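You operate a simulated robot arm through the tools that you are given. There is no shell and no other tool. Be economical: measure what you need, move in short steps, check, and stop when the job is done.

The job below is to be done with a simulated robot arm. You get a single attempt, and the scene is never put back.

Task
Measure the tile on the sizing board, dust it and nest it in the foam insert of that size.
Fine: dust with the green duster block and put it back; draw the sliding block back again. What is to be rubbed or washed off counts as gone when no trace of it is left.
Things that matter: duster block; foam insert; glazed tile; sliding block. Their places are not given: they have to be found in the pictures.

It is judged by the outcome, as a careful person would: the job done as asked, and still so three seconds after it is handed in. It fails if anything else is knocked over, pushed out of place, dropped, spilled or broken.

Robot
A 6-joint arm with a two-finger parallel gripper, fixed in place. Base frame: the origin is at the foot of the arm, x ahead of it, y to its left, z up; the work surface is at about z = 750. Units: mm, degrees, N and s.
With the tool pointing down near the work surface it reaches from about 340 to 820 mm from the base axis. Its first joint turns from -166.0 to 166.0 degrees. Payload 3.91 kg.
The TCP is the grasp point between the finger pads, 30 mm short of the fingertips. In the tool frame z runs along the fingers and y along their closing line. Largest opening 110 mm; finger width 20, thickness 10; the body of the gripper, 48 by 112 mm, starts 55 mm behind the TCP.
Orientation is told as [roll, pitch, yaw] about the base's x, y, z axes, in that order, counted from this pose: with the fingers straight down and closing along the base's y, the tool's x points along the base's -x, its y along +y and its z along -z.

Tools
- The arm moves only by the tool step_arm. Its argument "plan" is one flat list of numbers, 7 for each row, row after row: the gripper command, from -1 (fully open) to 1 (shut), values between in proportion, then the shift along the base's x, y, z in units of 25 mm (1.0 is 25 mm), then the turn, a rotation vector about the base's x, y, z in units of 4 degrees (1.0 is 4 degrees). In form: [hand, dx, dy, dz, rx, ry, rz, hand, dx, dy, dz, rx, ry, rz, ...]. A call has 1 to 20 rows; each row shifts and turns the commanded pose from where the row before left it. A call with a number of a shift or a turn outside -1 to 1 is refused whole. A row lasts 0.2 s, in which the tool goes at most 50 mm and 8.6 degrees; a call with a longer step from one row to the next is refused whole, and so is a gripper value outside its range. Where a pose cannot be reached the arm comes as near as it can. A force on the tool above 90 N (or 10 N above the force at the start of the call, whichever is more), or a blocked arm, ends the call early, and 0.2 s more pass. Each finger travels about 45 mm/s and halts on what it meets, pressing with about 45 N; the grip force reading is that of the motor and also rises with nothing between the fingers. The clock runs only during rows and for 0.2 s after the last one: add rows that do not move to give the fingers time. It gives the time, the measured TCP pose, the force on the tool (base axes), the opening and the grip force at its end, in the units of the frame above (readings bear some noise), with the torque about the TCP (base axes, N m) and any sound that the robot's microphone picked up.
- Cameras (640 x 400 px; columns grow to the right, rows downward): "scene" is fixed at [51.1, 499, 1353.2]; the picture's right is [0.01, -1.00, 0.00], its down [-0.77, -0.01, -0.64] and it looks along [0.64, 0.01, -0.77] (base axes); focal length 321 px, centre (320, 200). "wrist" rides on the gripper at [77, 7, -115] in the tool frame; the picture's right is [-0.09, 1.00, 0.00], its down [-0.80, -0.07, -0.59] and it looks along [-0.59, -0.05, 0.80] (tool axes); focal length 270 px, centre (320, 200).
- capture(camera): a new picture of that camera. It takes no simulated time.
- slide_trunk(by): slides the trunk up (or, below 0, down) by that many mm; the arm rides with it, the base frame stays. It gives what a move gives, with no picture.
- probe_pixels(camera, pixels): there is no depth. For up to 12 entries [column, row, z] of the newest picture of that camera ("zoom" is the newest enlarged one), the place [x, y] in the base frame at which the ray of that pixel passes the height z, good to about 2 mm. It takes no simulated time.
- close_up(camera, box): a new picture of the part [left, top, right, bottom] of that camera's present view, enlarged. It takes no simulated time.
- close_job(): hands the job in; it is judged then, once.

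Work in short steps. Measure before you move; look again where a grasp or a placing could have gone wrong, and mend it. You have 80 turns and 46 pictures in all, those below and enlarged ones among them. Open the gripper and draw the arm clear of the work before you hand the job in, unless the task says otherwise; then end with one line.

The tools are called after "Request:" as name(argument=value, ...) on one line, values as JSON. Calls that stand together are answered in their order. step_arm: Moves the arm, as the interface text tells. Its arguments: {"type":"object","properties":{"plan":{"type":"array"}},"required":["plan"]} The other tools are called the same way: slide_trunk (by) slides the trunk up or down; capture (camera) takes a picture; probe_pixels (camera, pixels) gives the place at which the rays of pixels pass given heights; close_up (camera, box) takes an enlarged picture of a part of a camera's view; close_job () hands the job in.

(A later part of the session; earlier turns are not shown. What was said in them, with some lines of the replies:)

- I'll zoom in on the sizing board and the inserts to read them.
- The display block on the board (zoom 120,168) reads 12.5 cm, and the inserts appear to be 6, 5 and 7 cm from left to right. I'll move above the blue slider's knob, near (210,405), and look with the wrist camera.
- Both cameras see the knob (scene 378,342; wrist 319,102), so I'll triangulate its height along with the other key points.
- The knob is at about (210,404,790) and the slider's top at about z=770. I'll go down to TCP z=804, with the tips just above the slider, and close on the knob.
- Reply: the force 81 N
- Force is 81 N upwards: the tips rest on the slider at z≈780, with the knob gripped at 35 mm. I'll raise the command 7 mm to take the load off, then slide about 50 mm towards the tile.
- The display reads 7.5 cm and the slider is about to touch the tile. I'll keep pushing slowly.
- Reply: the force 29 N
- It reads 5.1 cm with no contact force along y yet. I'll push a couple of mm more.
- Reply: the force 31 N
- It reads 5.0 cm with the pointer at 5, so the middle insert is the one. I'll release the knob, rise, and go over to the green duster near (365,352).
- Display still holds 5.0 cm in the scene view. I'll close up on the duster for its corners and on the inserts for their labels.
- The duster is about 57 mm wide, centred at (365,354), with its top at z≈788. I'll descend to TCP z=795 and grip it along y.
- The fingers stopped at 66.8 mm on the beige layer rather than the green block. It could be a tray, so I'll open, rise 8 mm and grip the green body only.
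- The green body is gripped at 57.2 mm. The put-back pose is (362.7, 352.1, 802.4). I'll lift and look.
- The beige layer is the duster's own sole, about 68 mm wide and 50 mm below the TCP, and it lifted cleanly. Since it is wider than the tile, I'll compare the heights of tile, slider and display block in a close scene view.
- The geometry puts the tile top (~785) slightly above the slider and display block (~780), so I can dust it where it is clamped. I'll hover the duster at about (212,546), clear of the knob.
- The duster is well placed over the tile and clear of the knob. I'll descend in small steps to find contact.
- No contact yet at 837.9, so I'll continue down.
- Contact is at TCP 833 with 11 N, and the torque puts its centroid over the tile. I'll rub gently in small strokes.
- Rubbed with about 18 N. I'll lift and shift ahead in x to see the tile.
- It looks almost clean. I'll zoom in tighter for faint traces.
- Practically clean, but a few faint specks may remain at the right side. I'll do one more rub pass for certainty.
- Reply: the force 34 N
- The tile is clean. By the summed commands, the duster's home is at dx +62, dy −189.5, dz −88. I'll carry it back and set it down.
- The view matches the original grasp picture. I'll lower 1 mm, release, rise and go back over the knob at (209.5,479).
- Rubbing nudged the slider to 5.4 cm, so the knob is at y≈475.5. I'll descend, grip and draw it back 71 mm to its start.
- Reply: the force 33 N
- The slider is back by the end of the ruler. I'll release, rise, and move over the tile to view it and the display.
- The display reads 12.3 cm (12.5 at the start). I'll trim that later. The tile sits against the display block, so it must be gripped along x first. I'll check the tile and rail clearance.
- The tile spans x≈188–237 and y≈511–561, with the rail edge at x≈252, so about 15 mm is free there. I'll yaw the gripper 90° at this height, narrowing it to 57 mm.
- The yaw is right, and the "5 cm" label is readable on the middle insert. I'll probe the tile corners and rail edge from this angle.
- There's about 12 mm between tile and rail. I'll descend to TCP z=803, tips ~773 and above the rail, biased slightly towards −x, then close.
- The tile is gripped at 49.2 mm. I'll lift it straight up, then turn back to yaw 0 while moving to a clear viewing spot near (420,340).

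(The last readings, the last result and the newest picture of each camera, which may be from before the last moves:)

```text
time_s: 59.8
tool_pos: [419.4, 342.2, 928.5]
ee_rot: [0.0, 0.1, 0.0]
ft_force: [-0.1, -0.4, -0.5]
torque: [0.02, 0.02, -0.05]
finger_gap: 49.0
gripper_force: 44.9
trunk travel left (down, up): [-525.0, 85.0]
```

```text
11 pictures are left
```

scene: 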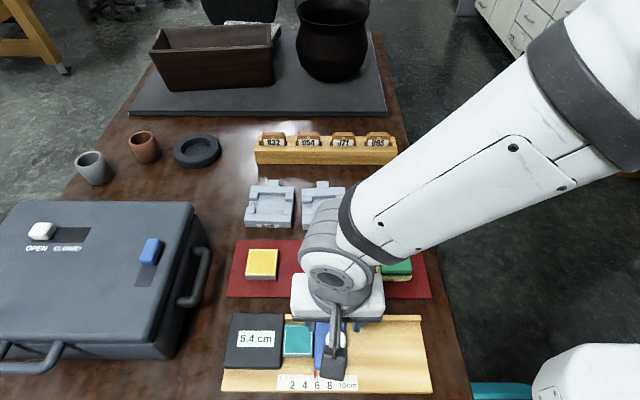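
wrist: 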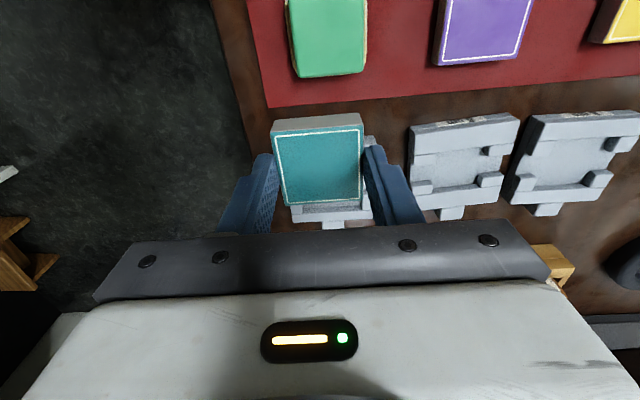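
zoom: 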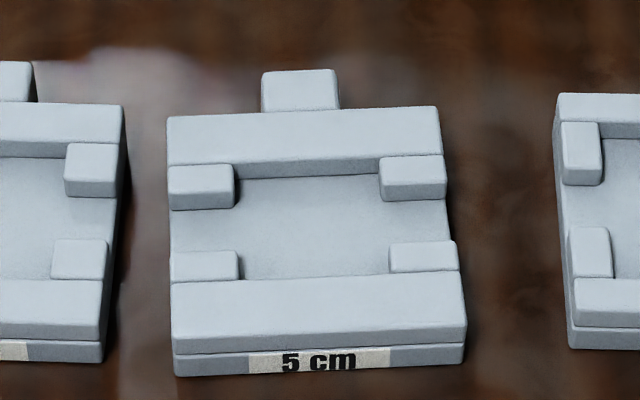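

The pocket is open in the middle of its ±y sides for the fingers, which suits a y grip. I'll zoom the wrist view on this insert to triangulate its heights and yaw.

Request:
close_up(camera="wrist", box=[396, 100, 540, 190])

Request:
probe_pixels(camera="scene", pixels=[[301.4, 224.5, 770], [349.4, 222.5, 770], [301.4, 224.5, 785], [349.4, 222.5, 785], [301.5, 188.5, 785], [345, 187, 785]])

```text
4.44 times, centred on (468, 145) of wrist
```

zoom: 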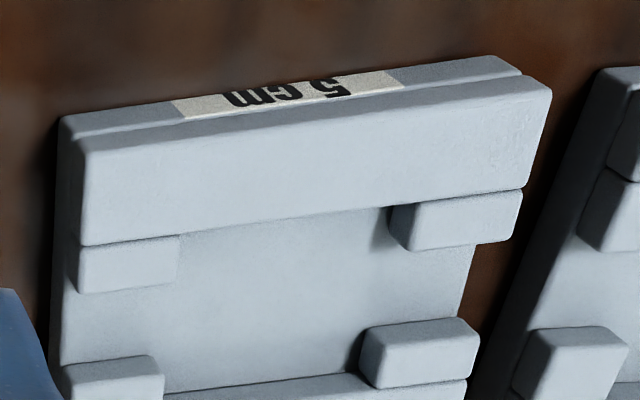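

```text
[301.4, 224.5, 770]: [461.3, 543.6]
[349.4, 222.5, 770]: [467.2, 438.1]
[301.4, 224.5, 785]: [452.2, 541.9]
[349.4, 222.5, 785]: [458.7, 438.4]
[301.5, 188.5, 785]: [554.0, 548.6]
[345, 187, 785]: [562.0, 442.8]
```

Request:
probe_pixels(camera="zoom", pixels=[[80, 145, 770], [80, 145, 785], [551, 82, 770], [551, 82, 785], [180, 236, 770], [180, 236, 785], [393, 207, 770], [393, 207, 785], [364, 345, 770], [364, 345, 785], [158, 358, 770], [158, 358, 785]])

Request:
probe_pixels(camera="scene", pixels=[[302.3, 224.7, 770], [302.3, 224.7, 785], [349.2, 222.8, 770], [349.2, 222.8, 785], [337, 213.5, 770], [337, 213.5, 785], [312.9, 214.8, 770], [312.9, 214.8, 785], [312.3, 201.5, 770], [312.3, 201.5, 785], [335.8, 200, 770], [335.8, 200, 785]])

```text
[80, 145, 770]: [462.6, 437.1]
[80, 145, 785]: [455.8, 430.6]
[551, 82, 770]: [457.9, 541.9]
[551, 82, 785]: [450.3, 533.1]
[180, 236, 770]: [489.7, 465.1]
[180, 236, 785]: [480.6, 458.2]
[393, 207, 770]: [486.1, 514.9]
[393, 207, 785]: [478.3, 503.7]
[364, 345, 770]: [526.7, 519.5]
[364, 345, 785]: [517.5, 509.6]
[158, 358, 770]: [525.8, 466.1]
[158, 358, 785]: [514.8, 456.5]
```

```text
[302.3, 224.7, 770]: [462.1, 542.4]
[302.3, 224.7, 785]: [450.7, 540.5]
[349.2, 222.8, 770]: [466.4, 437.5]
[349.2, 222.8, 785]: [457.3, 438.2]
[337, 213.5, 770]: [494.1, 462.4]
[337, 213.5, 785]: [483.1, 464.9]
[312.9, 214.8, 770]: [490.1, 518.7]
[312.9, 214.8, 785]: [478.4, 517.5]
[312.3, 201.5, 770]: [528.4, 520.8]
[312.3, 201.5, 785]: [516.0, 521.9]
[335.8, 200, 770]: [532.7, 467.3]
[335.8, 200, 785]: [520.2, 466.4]
```

Insert tops are at z≈770 with a yaw of about +3°. I'll probe points on the pocket's wall edges for a precise centre.

Request:
probe_pixels(camera="zoom", pixels=[[90, 243, 770], [290, 219, 770], [510, 193, 770], [200, 391, 770], [340, 377, 770], [180, 280, 770], [405, 245, 770], [383, 385, 770], [162, 395, 770]])

Request:
probe_pixels(camera="scene", pixels=[[303, 215.2, 770], [325.2, 214.3, 770], [347, 213.4, 770], [303, 196.3, 770], [323.6, 195.6, 770], [344, 194.9, 770], [312.9, 210.3, 770], [337, 208.9, 770], [312.2, 196.4, 770], [335.6, 195.3, 770]])

```text
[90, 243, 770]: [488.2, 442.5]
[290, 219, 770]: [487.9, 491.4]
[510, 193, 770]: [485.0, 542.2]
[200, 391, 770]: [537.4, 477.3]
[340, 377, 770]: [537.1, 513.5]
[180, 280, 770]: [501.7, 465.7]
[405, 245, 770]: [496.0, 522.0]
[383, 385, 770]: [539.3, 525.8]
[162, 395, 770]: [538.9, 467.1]
```

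```text
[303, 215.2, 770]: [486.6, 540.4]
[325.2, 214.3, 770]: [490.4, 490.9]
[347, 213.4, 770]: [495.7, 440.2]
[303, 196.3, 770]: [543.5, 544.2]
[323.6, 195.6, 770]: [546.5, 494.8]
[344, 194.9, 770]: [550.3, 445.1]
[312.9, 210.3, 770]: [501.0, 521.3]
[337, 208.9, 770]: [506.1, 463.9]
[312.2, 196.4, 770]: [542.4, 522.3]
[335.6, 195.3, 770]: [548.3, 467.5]
```

Request:
probe_pixels(camera="wrist", pixels=[[274, 135, 907], [363, 126, 907], [284, 205, 907], [361, 200, 907], [274, 135, 910], [284, 205, 910]])

Request:
close_up(camera="wrist", box=[250, 100, 390, 220])

```text
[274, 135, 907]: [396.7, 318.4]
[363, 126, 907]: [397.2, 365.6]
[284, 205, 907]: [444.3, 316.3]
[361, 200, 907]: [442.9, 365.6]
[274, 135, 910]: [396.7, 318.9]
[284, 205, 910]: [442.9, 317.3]
```

```text
3.33 times, centred on (320, 160) of wrist
```

zoom: 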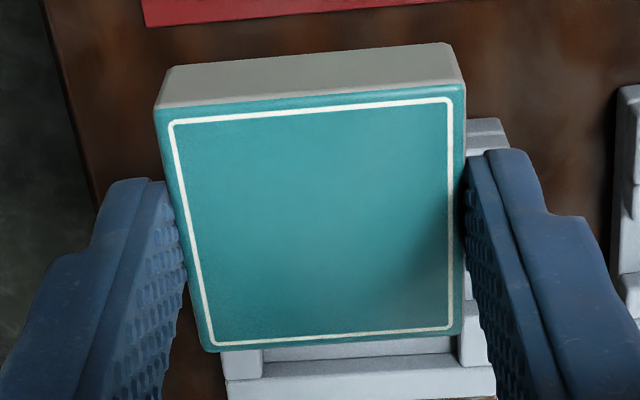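

The tile centre is about +0.7 mm in x from the TCP. The target TCP is (516.6,493.2) at yaw 3°. I'll travel there and stop with the tile about 10 mm above the insert.

Request:
step_arm(plan=[1, 0.555, 0.863, 0, 0, 0, 0.25, 1, 0.555, 0.863, 0, 0, 0, 0.25, 1, 0.555, 0.863, 0, 0, 0, 0.25, 1, 0.555, 0.863, 0, 0, 0, 0, 1, 0.555, 0.863, 0, 0, 0, 0, 1, 0.555, 0.863, 0, 0, 0, 0, 1, 0.555, 0.863, 0, 0, 0, 0, 1, 0, 0, -0.9, 0, 0, 0, 1, 0, 0, -0.9, 0, 0, 0, 1, 0, 0, -0.9, 0, 0, 0, 1, 0, 0, -0.9, 0, 0, 0, 1, 0, 0, -0.4, 0, 0, 0, 1, 0, 0, 0, 0, 0, 0])

Request:
close_up(camera="wrist", box=[230, 80, 410, 240])

```text
time_s: 62.6
tool_pos: [515.8, 492.5, 827.0]
ee_rot: [-0.1, -0.1, 3.0]
ft_force: [-0.2, 0.2, -1.3]
torque: [0.0, 0.0, -0.02]
finger_gap: 49.1
gripper_force: 44.6
trunk travel left (down, up): [-525.0, 85.0]
```

```text
2.50 times, centred on (320, 160) of wrist
```

zoom: 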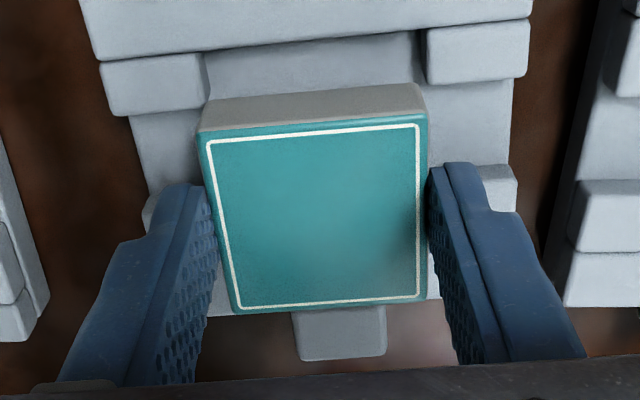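

I'll check the alignment by probing the post inner corners (z 770) and the tile's near corners, top (z 806) and bottom (~784).

Request:
probe_pixels(camera="zoom", pixels=[[206, 62, 770], [209, 100, 770], [422, 35, 770], [427, 80, 770], [199, 137, 806], [428, 118, 806], [233, 314, 806], [426, 300, 806], [209, 101, 784], [418, 85, 784], [110, 62, 770], [420, 32, 770]])

```text
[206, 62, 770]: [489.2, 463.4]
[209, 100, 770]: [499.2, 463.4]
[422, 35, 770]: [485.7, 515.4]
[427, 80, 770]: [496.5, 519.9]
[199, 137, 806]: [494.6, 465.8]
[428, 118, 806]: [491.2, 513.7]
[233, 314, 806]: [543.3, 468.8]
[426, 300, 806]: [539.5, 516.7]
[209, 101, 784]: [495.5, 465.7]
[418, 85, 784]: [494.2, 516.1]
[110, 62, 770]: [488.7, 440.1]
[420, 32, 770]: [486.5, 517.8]
```

The tile is aligned within about 1 mm in both directions. I'll lower it slowly into the pocket.

Request:
step_arm(plan=[1, 0, 0, -0.3, 0, 0, 0, 1, 0, 0, -0.2, 0, 0, 0, 1, 0, 0, -0.2, 0, 0, 0, 1, 0, 0, -0.1, 0, 0, 0, 1, 0, 0, 0, 0, 0, 0])

```text
time_s: 63.8
tool_pos: [515.5, 492.9, 811.3]
ee_rot: [0.3, -0.3, 2.9]
ft_force: [2.4, 0.0, 28.7]
torque: [-0.05, -0.79, -0.03]
finger_gap: 49.2
gripper_force: 45.1
trunk travel left (down, up): [-525.0, 85.0]
```

Contact at z=811: the torque puts it at +27 mm in x, so the tile's far edge is riding on the far wall. The near side has about 5 mm spare, so I'll raise, shift −2.5 mm in x and lower again.

Request:
step_arm(plan=[1, 0, 0, 0.3, 0, 0, 0, 1, -0.1, 0, 0, 0, 0, 0, 1, 0, 0, -0.2, 0, 0, 0, 1, 0, 0, -0.1, 0, 0, 0, 1, 0, 0, -0.06, 0, 0, 0, 1, 0, 0, 0, 0, 0, 0])

```text
time_s: 65.2
tool_pos: [512.7, 493.3, 807.2]
ee_rot: [0.0, 0.0, 3.0]
ft_force: [0.3, -1.2, -1.1]
torque: [0.0, 0.01, -0.03]
finger_gap: 49.2
gripper_force: 45.3
trunk travel left (down, up): [-525.0, 85.0]
```

It is now passing the rim freely at 807 with no force. I'll continue down slowly.

Request:
step_arm(plan=[1, 0, 0, -0.12, 0, 0, 0, 1, 0, 0, -0.1, 0, 0, 0, 1, 0, 0, 0, 0, 0, 0])

```text
time_s: 66.0
tool_pos: [513.7, 493.3, 801.4]
ee_rot: [0.1, -0.1, 3.1]
ft_force: [-2.7, 0.8, 7.6]
torque: [0.05, 0.27, 0.02]
finger_gap: 49.0
gripper_force: 45.5
trunk travel left (down, up): [-525.0, 85.0]
```

Light contact at 801.4. I'll look before deciding whether it is seated.

Request:
close_up(camera="wrist", box=[230, 80, 410, 240])

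```text
2.50 times, centred on (320, 160) of wrist
```

zoom: 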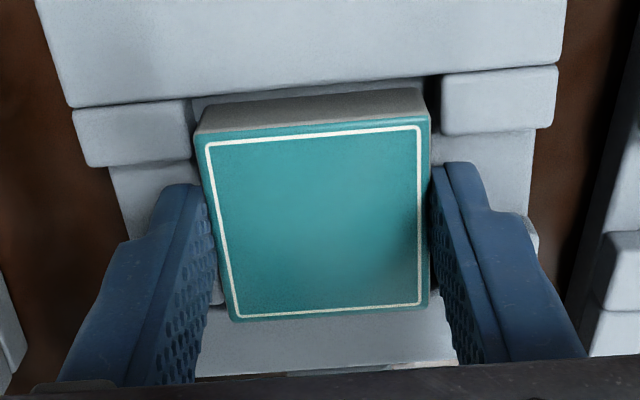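

The tile lies between the posts, very close to the near wall. I'll shift +1 mm in x and press down slightly to see if it goes lower.

Request:
step_arm(plan=[1, 0.04, 0, 0.04, 0, 0, 0, 1, 0, 0, -0.06, 0, 0, 0, 1, 0, 0, -0.06, 0, 0, 0, 1, 0, 0, 0, 0, 0, 0])

```text
time_s: 67.0
tool_pos: [514.3, 492.9, 802.1]
ee_rot: [0.1, -0.1, 3.1]
ft_force: [-4.0, 1.6, 16.2]
torque: [0.08, 0.58, 0.1]
finger_gap: 49.1
gripper_force: 45.1
trunk travel left (down, up): [-525.0, 85.0]
```

The contact sits uniformly along the tile's near bottom edge, about 10 mm below the rim, which fits the floor with the tile slightly pitched in the grip. I'll ease off, release, rise and look.

Request:
step_arm(plan=[1, 0, 0, 0.06, 0, 0, 0, -0.15, 0, 0, 0, 0, 0, 0, -0.15, 0, 0, 0, 0, 0, 0, -0.15, 0, 0, 0.3, 0, 0, 0, -0.15, 0, 0, 0.9, 0, 0, 0, -0.15, 0, 0, 0.9, 0, 0, 0, -0.15, 0, 0, 0.9, 0, 0, 0, -0.15, 0.5, 0, 0.9, 0, 0, 0, -0.15, 0.5, 0, 0, 0, 0, 0, -0.15, 0, 0, 0, 0, 0, 0])

Request:
close_up(camera="wrist", box=[240, 40, 400, 140])

```text
time_s: 69.2
tool_pos: [540.6, 492.4, 898.3]
ee_rot: [0.0, 0.1, 3.2]
ft_force: [-0.4, 0.3, -0.2]
torque: [0.01, 0.01, 0.0]
finger_gap: 63.1
gripper_force: 0.1
trunk travel left (down, up): [-525.0, 85.0]
```

```text
4.00 times, centred on (320, 90) of wrist
```

zoom: 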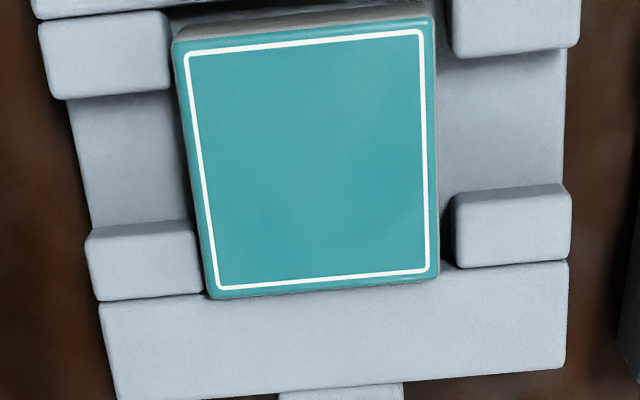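

The tile is between the posts. I need to check that it isn't tilted on the far rim, so I'll probe its corners at the expected height and look from the scene camera.

Request:
probe_pixels(camera="zoom", pixels=[[174, 45, 780], [433, 20, 780], [209, 297, 780], [438, 278, 780], [209, 297, 790], [438, 278, 790], [100, 300, 770], [568, 262, 770], [198, 250, 770], [452, 230, 770]])

Request:
step_arm(plan=[-0.15, 0, -0.9, 0, 0, 0, 0, -0.15, -0.3, -0.9, 0, 0, 0, 0, -0.15, -0.5, -0.9, 0, 0, 0, 0, -0.15, -0.5, -0.9, 0, 0, 0, 0, -0.15, -0.5, -0.9, 0, 0, 0, 0, -0.15, -0.5, -0.9, 0, 0, 0, 0, -0.15, 0, 0, 0, 0, 0, -0.75, -0.15, 0, 0, 0, 0, 0, 0])

Request:
close_up(camera="scene", box=[290, 170, 362, 234])

```text
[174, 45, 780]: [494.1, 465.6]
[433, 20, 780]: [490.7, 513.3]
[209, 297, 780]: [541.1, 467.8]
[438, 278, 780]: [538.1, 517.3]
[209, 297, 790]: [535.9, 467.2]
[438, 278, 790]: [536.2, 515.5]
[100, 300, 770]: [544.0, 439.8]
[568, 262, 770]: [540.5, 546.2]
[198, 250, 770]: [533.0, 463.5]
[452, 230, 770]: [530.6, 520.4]
```

```text
time_s: 71.0
tool_pos: [482.3, 358.4, 897.4]
ee_rot: [-0.1, 0.0, 0.0]
ft_force: [-0.1, -0.3, 0.0]
torque: [0.03, 0.0, 0.01]
finger_gap: 63.6
gripper_force: 0.0
trunk travel left (down, up): [-525.0, 85.0]
```

```text
6.25 times, centred on (326, 202) of scene
```

zoom: 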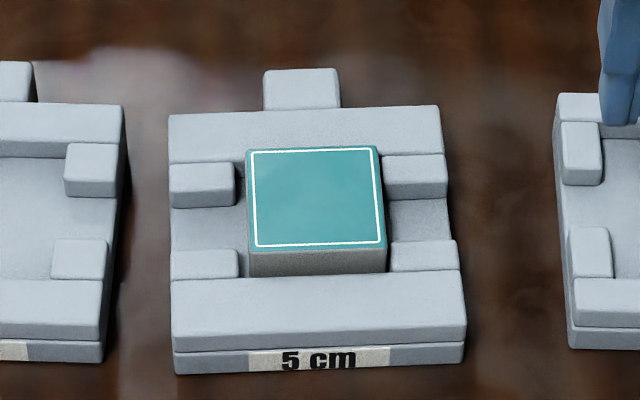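

Both views show the tile flat in the 5 cm pocket: the row extent of 16.2 px matches level, where tilted would be about 19. Finally I'll trim the slider back the last 2 mm by its knob.

Request:
step_arm(plan=[0, -0.99, 0.17, 0, 0, 0, 0, 0, -0.99, 0.17, 0, 0, 0, 0, 0, -0.99, 0.17, 0, 0, 0, 0, 0, -0.99, 0.17, 0, 0, 0, 0, 0, -0.99, 0.17, 0, 0, 0, 0, 0, -0.99, 0.17, 0, 0, 0, 0, 0, -0.99, 0.17, 0, 0, 0, 0, 0, -0.99, 0.17, 0, 0, 0, 0, 0, -0.99, 0.17, 0, 0, 0, 0, 0, -0.99, 0.17, 0, 0, 0, 0, 0, -0.99, 0.17, 0, 0, 0, 0, 0, 0, 0, -0.9, 0, 0, 0, 0, 0, 0, -0.9, 0, 0, 0, 0, 0, 0, -0.9, 0, 0, 0, 0, 0, 0, -0.5, 0, 0, 0, 0, 0, 0, -0.2, 0, 0, 0, 0, 0, 0, 0, 0, 0, 0])

Request:
capture(camera="wrist")

```text
time_s: 74.6
tool_pos: [208.9, 405.1, 814.7]
ee_rot: [0.0, 0.0, 0.0]
ft_force: [0.1, 1.0, -1.0]
torque: [0.0, -0.02, 0.03]
finger_gap: 54.7
gripper_force: 0.2
trunk travel left (down, up): [-525.0, 85.0]
```

```text
4 pictures are left
```

wrist: 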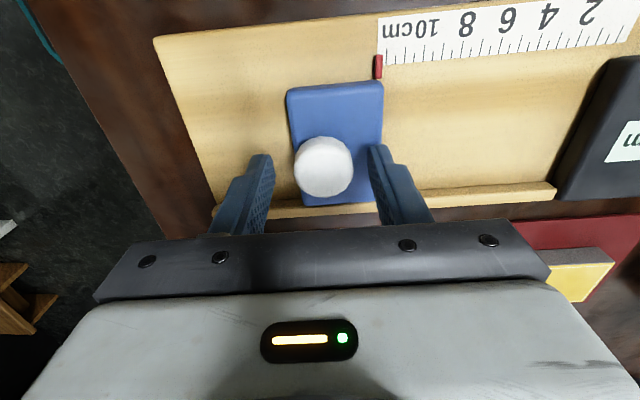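

The fingers straddle the knob. I'll close, pull back 2 mm, release and rise clear.

Request:
step_arm(plan=[1, 0, 0, 0, 0, 0, 0, 1, 0, 0, 0, 0, 0, 0, 1, 0, 0, 0, 0, 0, 0, 1, 0, -0.1, 0, 0, 0, 0, 1, 0, 0, 0, 0, 0, 0, 0, 0, 0, 0, 0, 0, 0, 0, 0, 0, 0, 0, 0, 0, 0, 0, 0, 0.3, 0, 0, 0, 0, 0, 0, 0.9, 0, 0, 0, 0, 0, 0, 0.9, 0, 0, 0, -0.5, 0.8, -0.3, 0.9, 0, 0, 0, -0.5, 0.9, -0.6, 0.9, 0, 0, 0, -0.5, 0.9, -0.6, 0.9, 0, 0, 0, -0.5, 0.9, -0.6, 0.9, 0, 0, 0, -0.5, 0.9, -0.6, 0.9, 0, 0, 0, -0.5, 0.9, -0.6, 0.4, 0, 0, 0, -0.5, 0, 0, 0, 0, 0, 0])

Request:
capture(camera="scene")

Request:
close_up(camera="scene", box=[215, 230, 445, 400])

```text
time_s: 78.2
tool_pos: [345.1, 318.6, 988.2]
ee_rot: [0.0, 0.0, 0.2]
ft_force: [0.5, 0.0, 0.4]
torque: [0.0, -0.02, -0.01]
finger_gap: 82.3
gripper_force: 0.1
trunk travel left (down, up): [-525.0, 85.0]
```

```text
3 pictures are left
```

scene: 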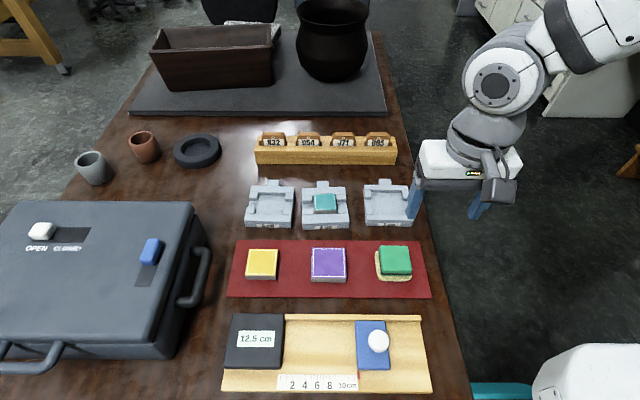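

```text
2.35 times, centred on (330, 315) of scene
```

zoom: 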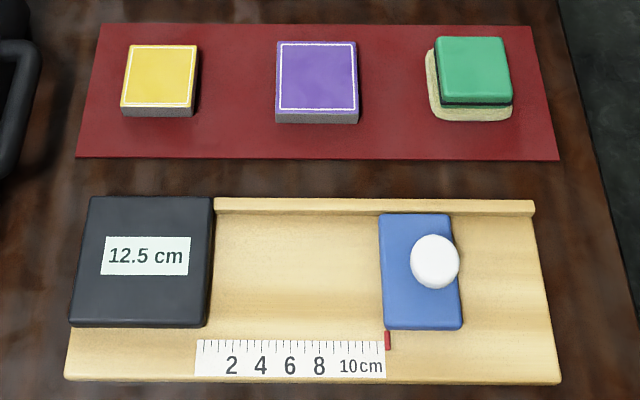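

The display reads 12.5 cm again, the duster is back in its place, the clean tile sits in the 5 cm insert, and the arm is clear with the gripper open. I'll hand in.

Request:
close_job()

```text
The job is handed in.
```

The tile measured 5.0 cm on the sizing board, was dusted clean and now sits flat in the 5 cm foam insert; the green duster block is back in its place and the sliding block is drawn back to its starting 12.5 cm.
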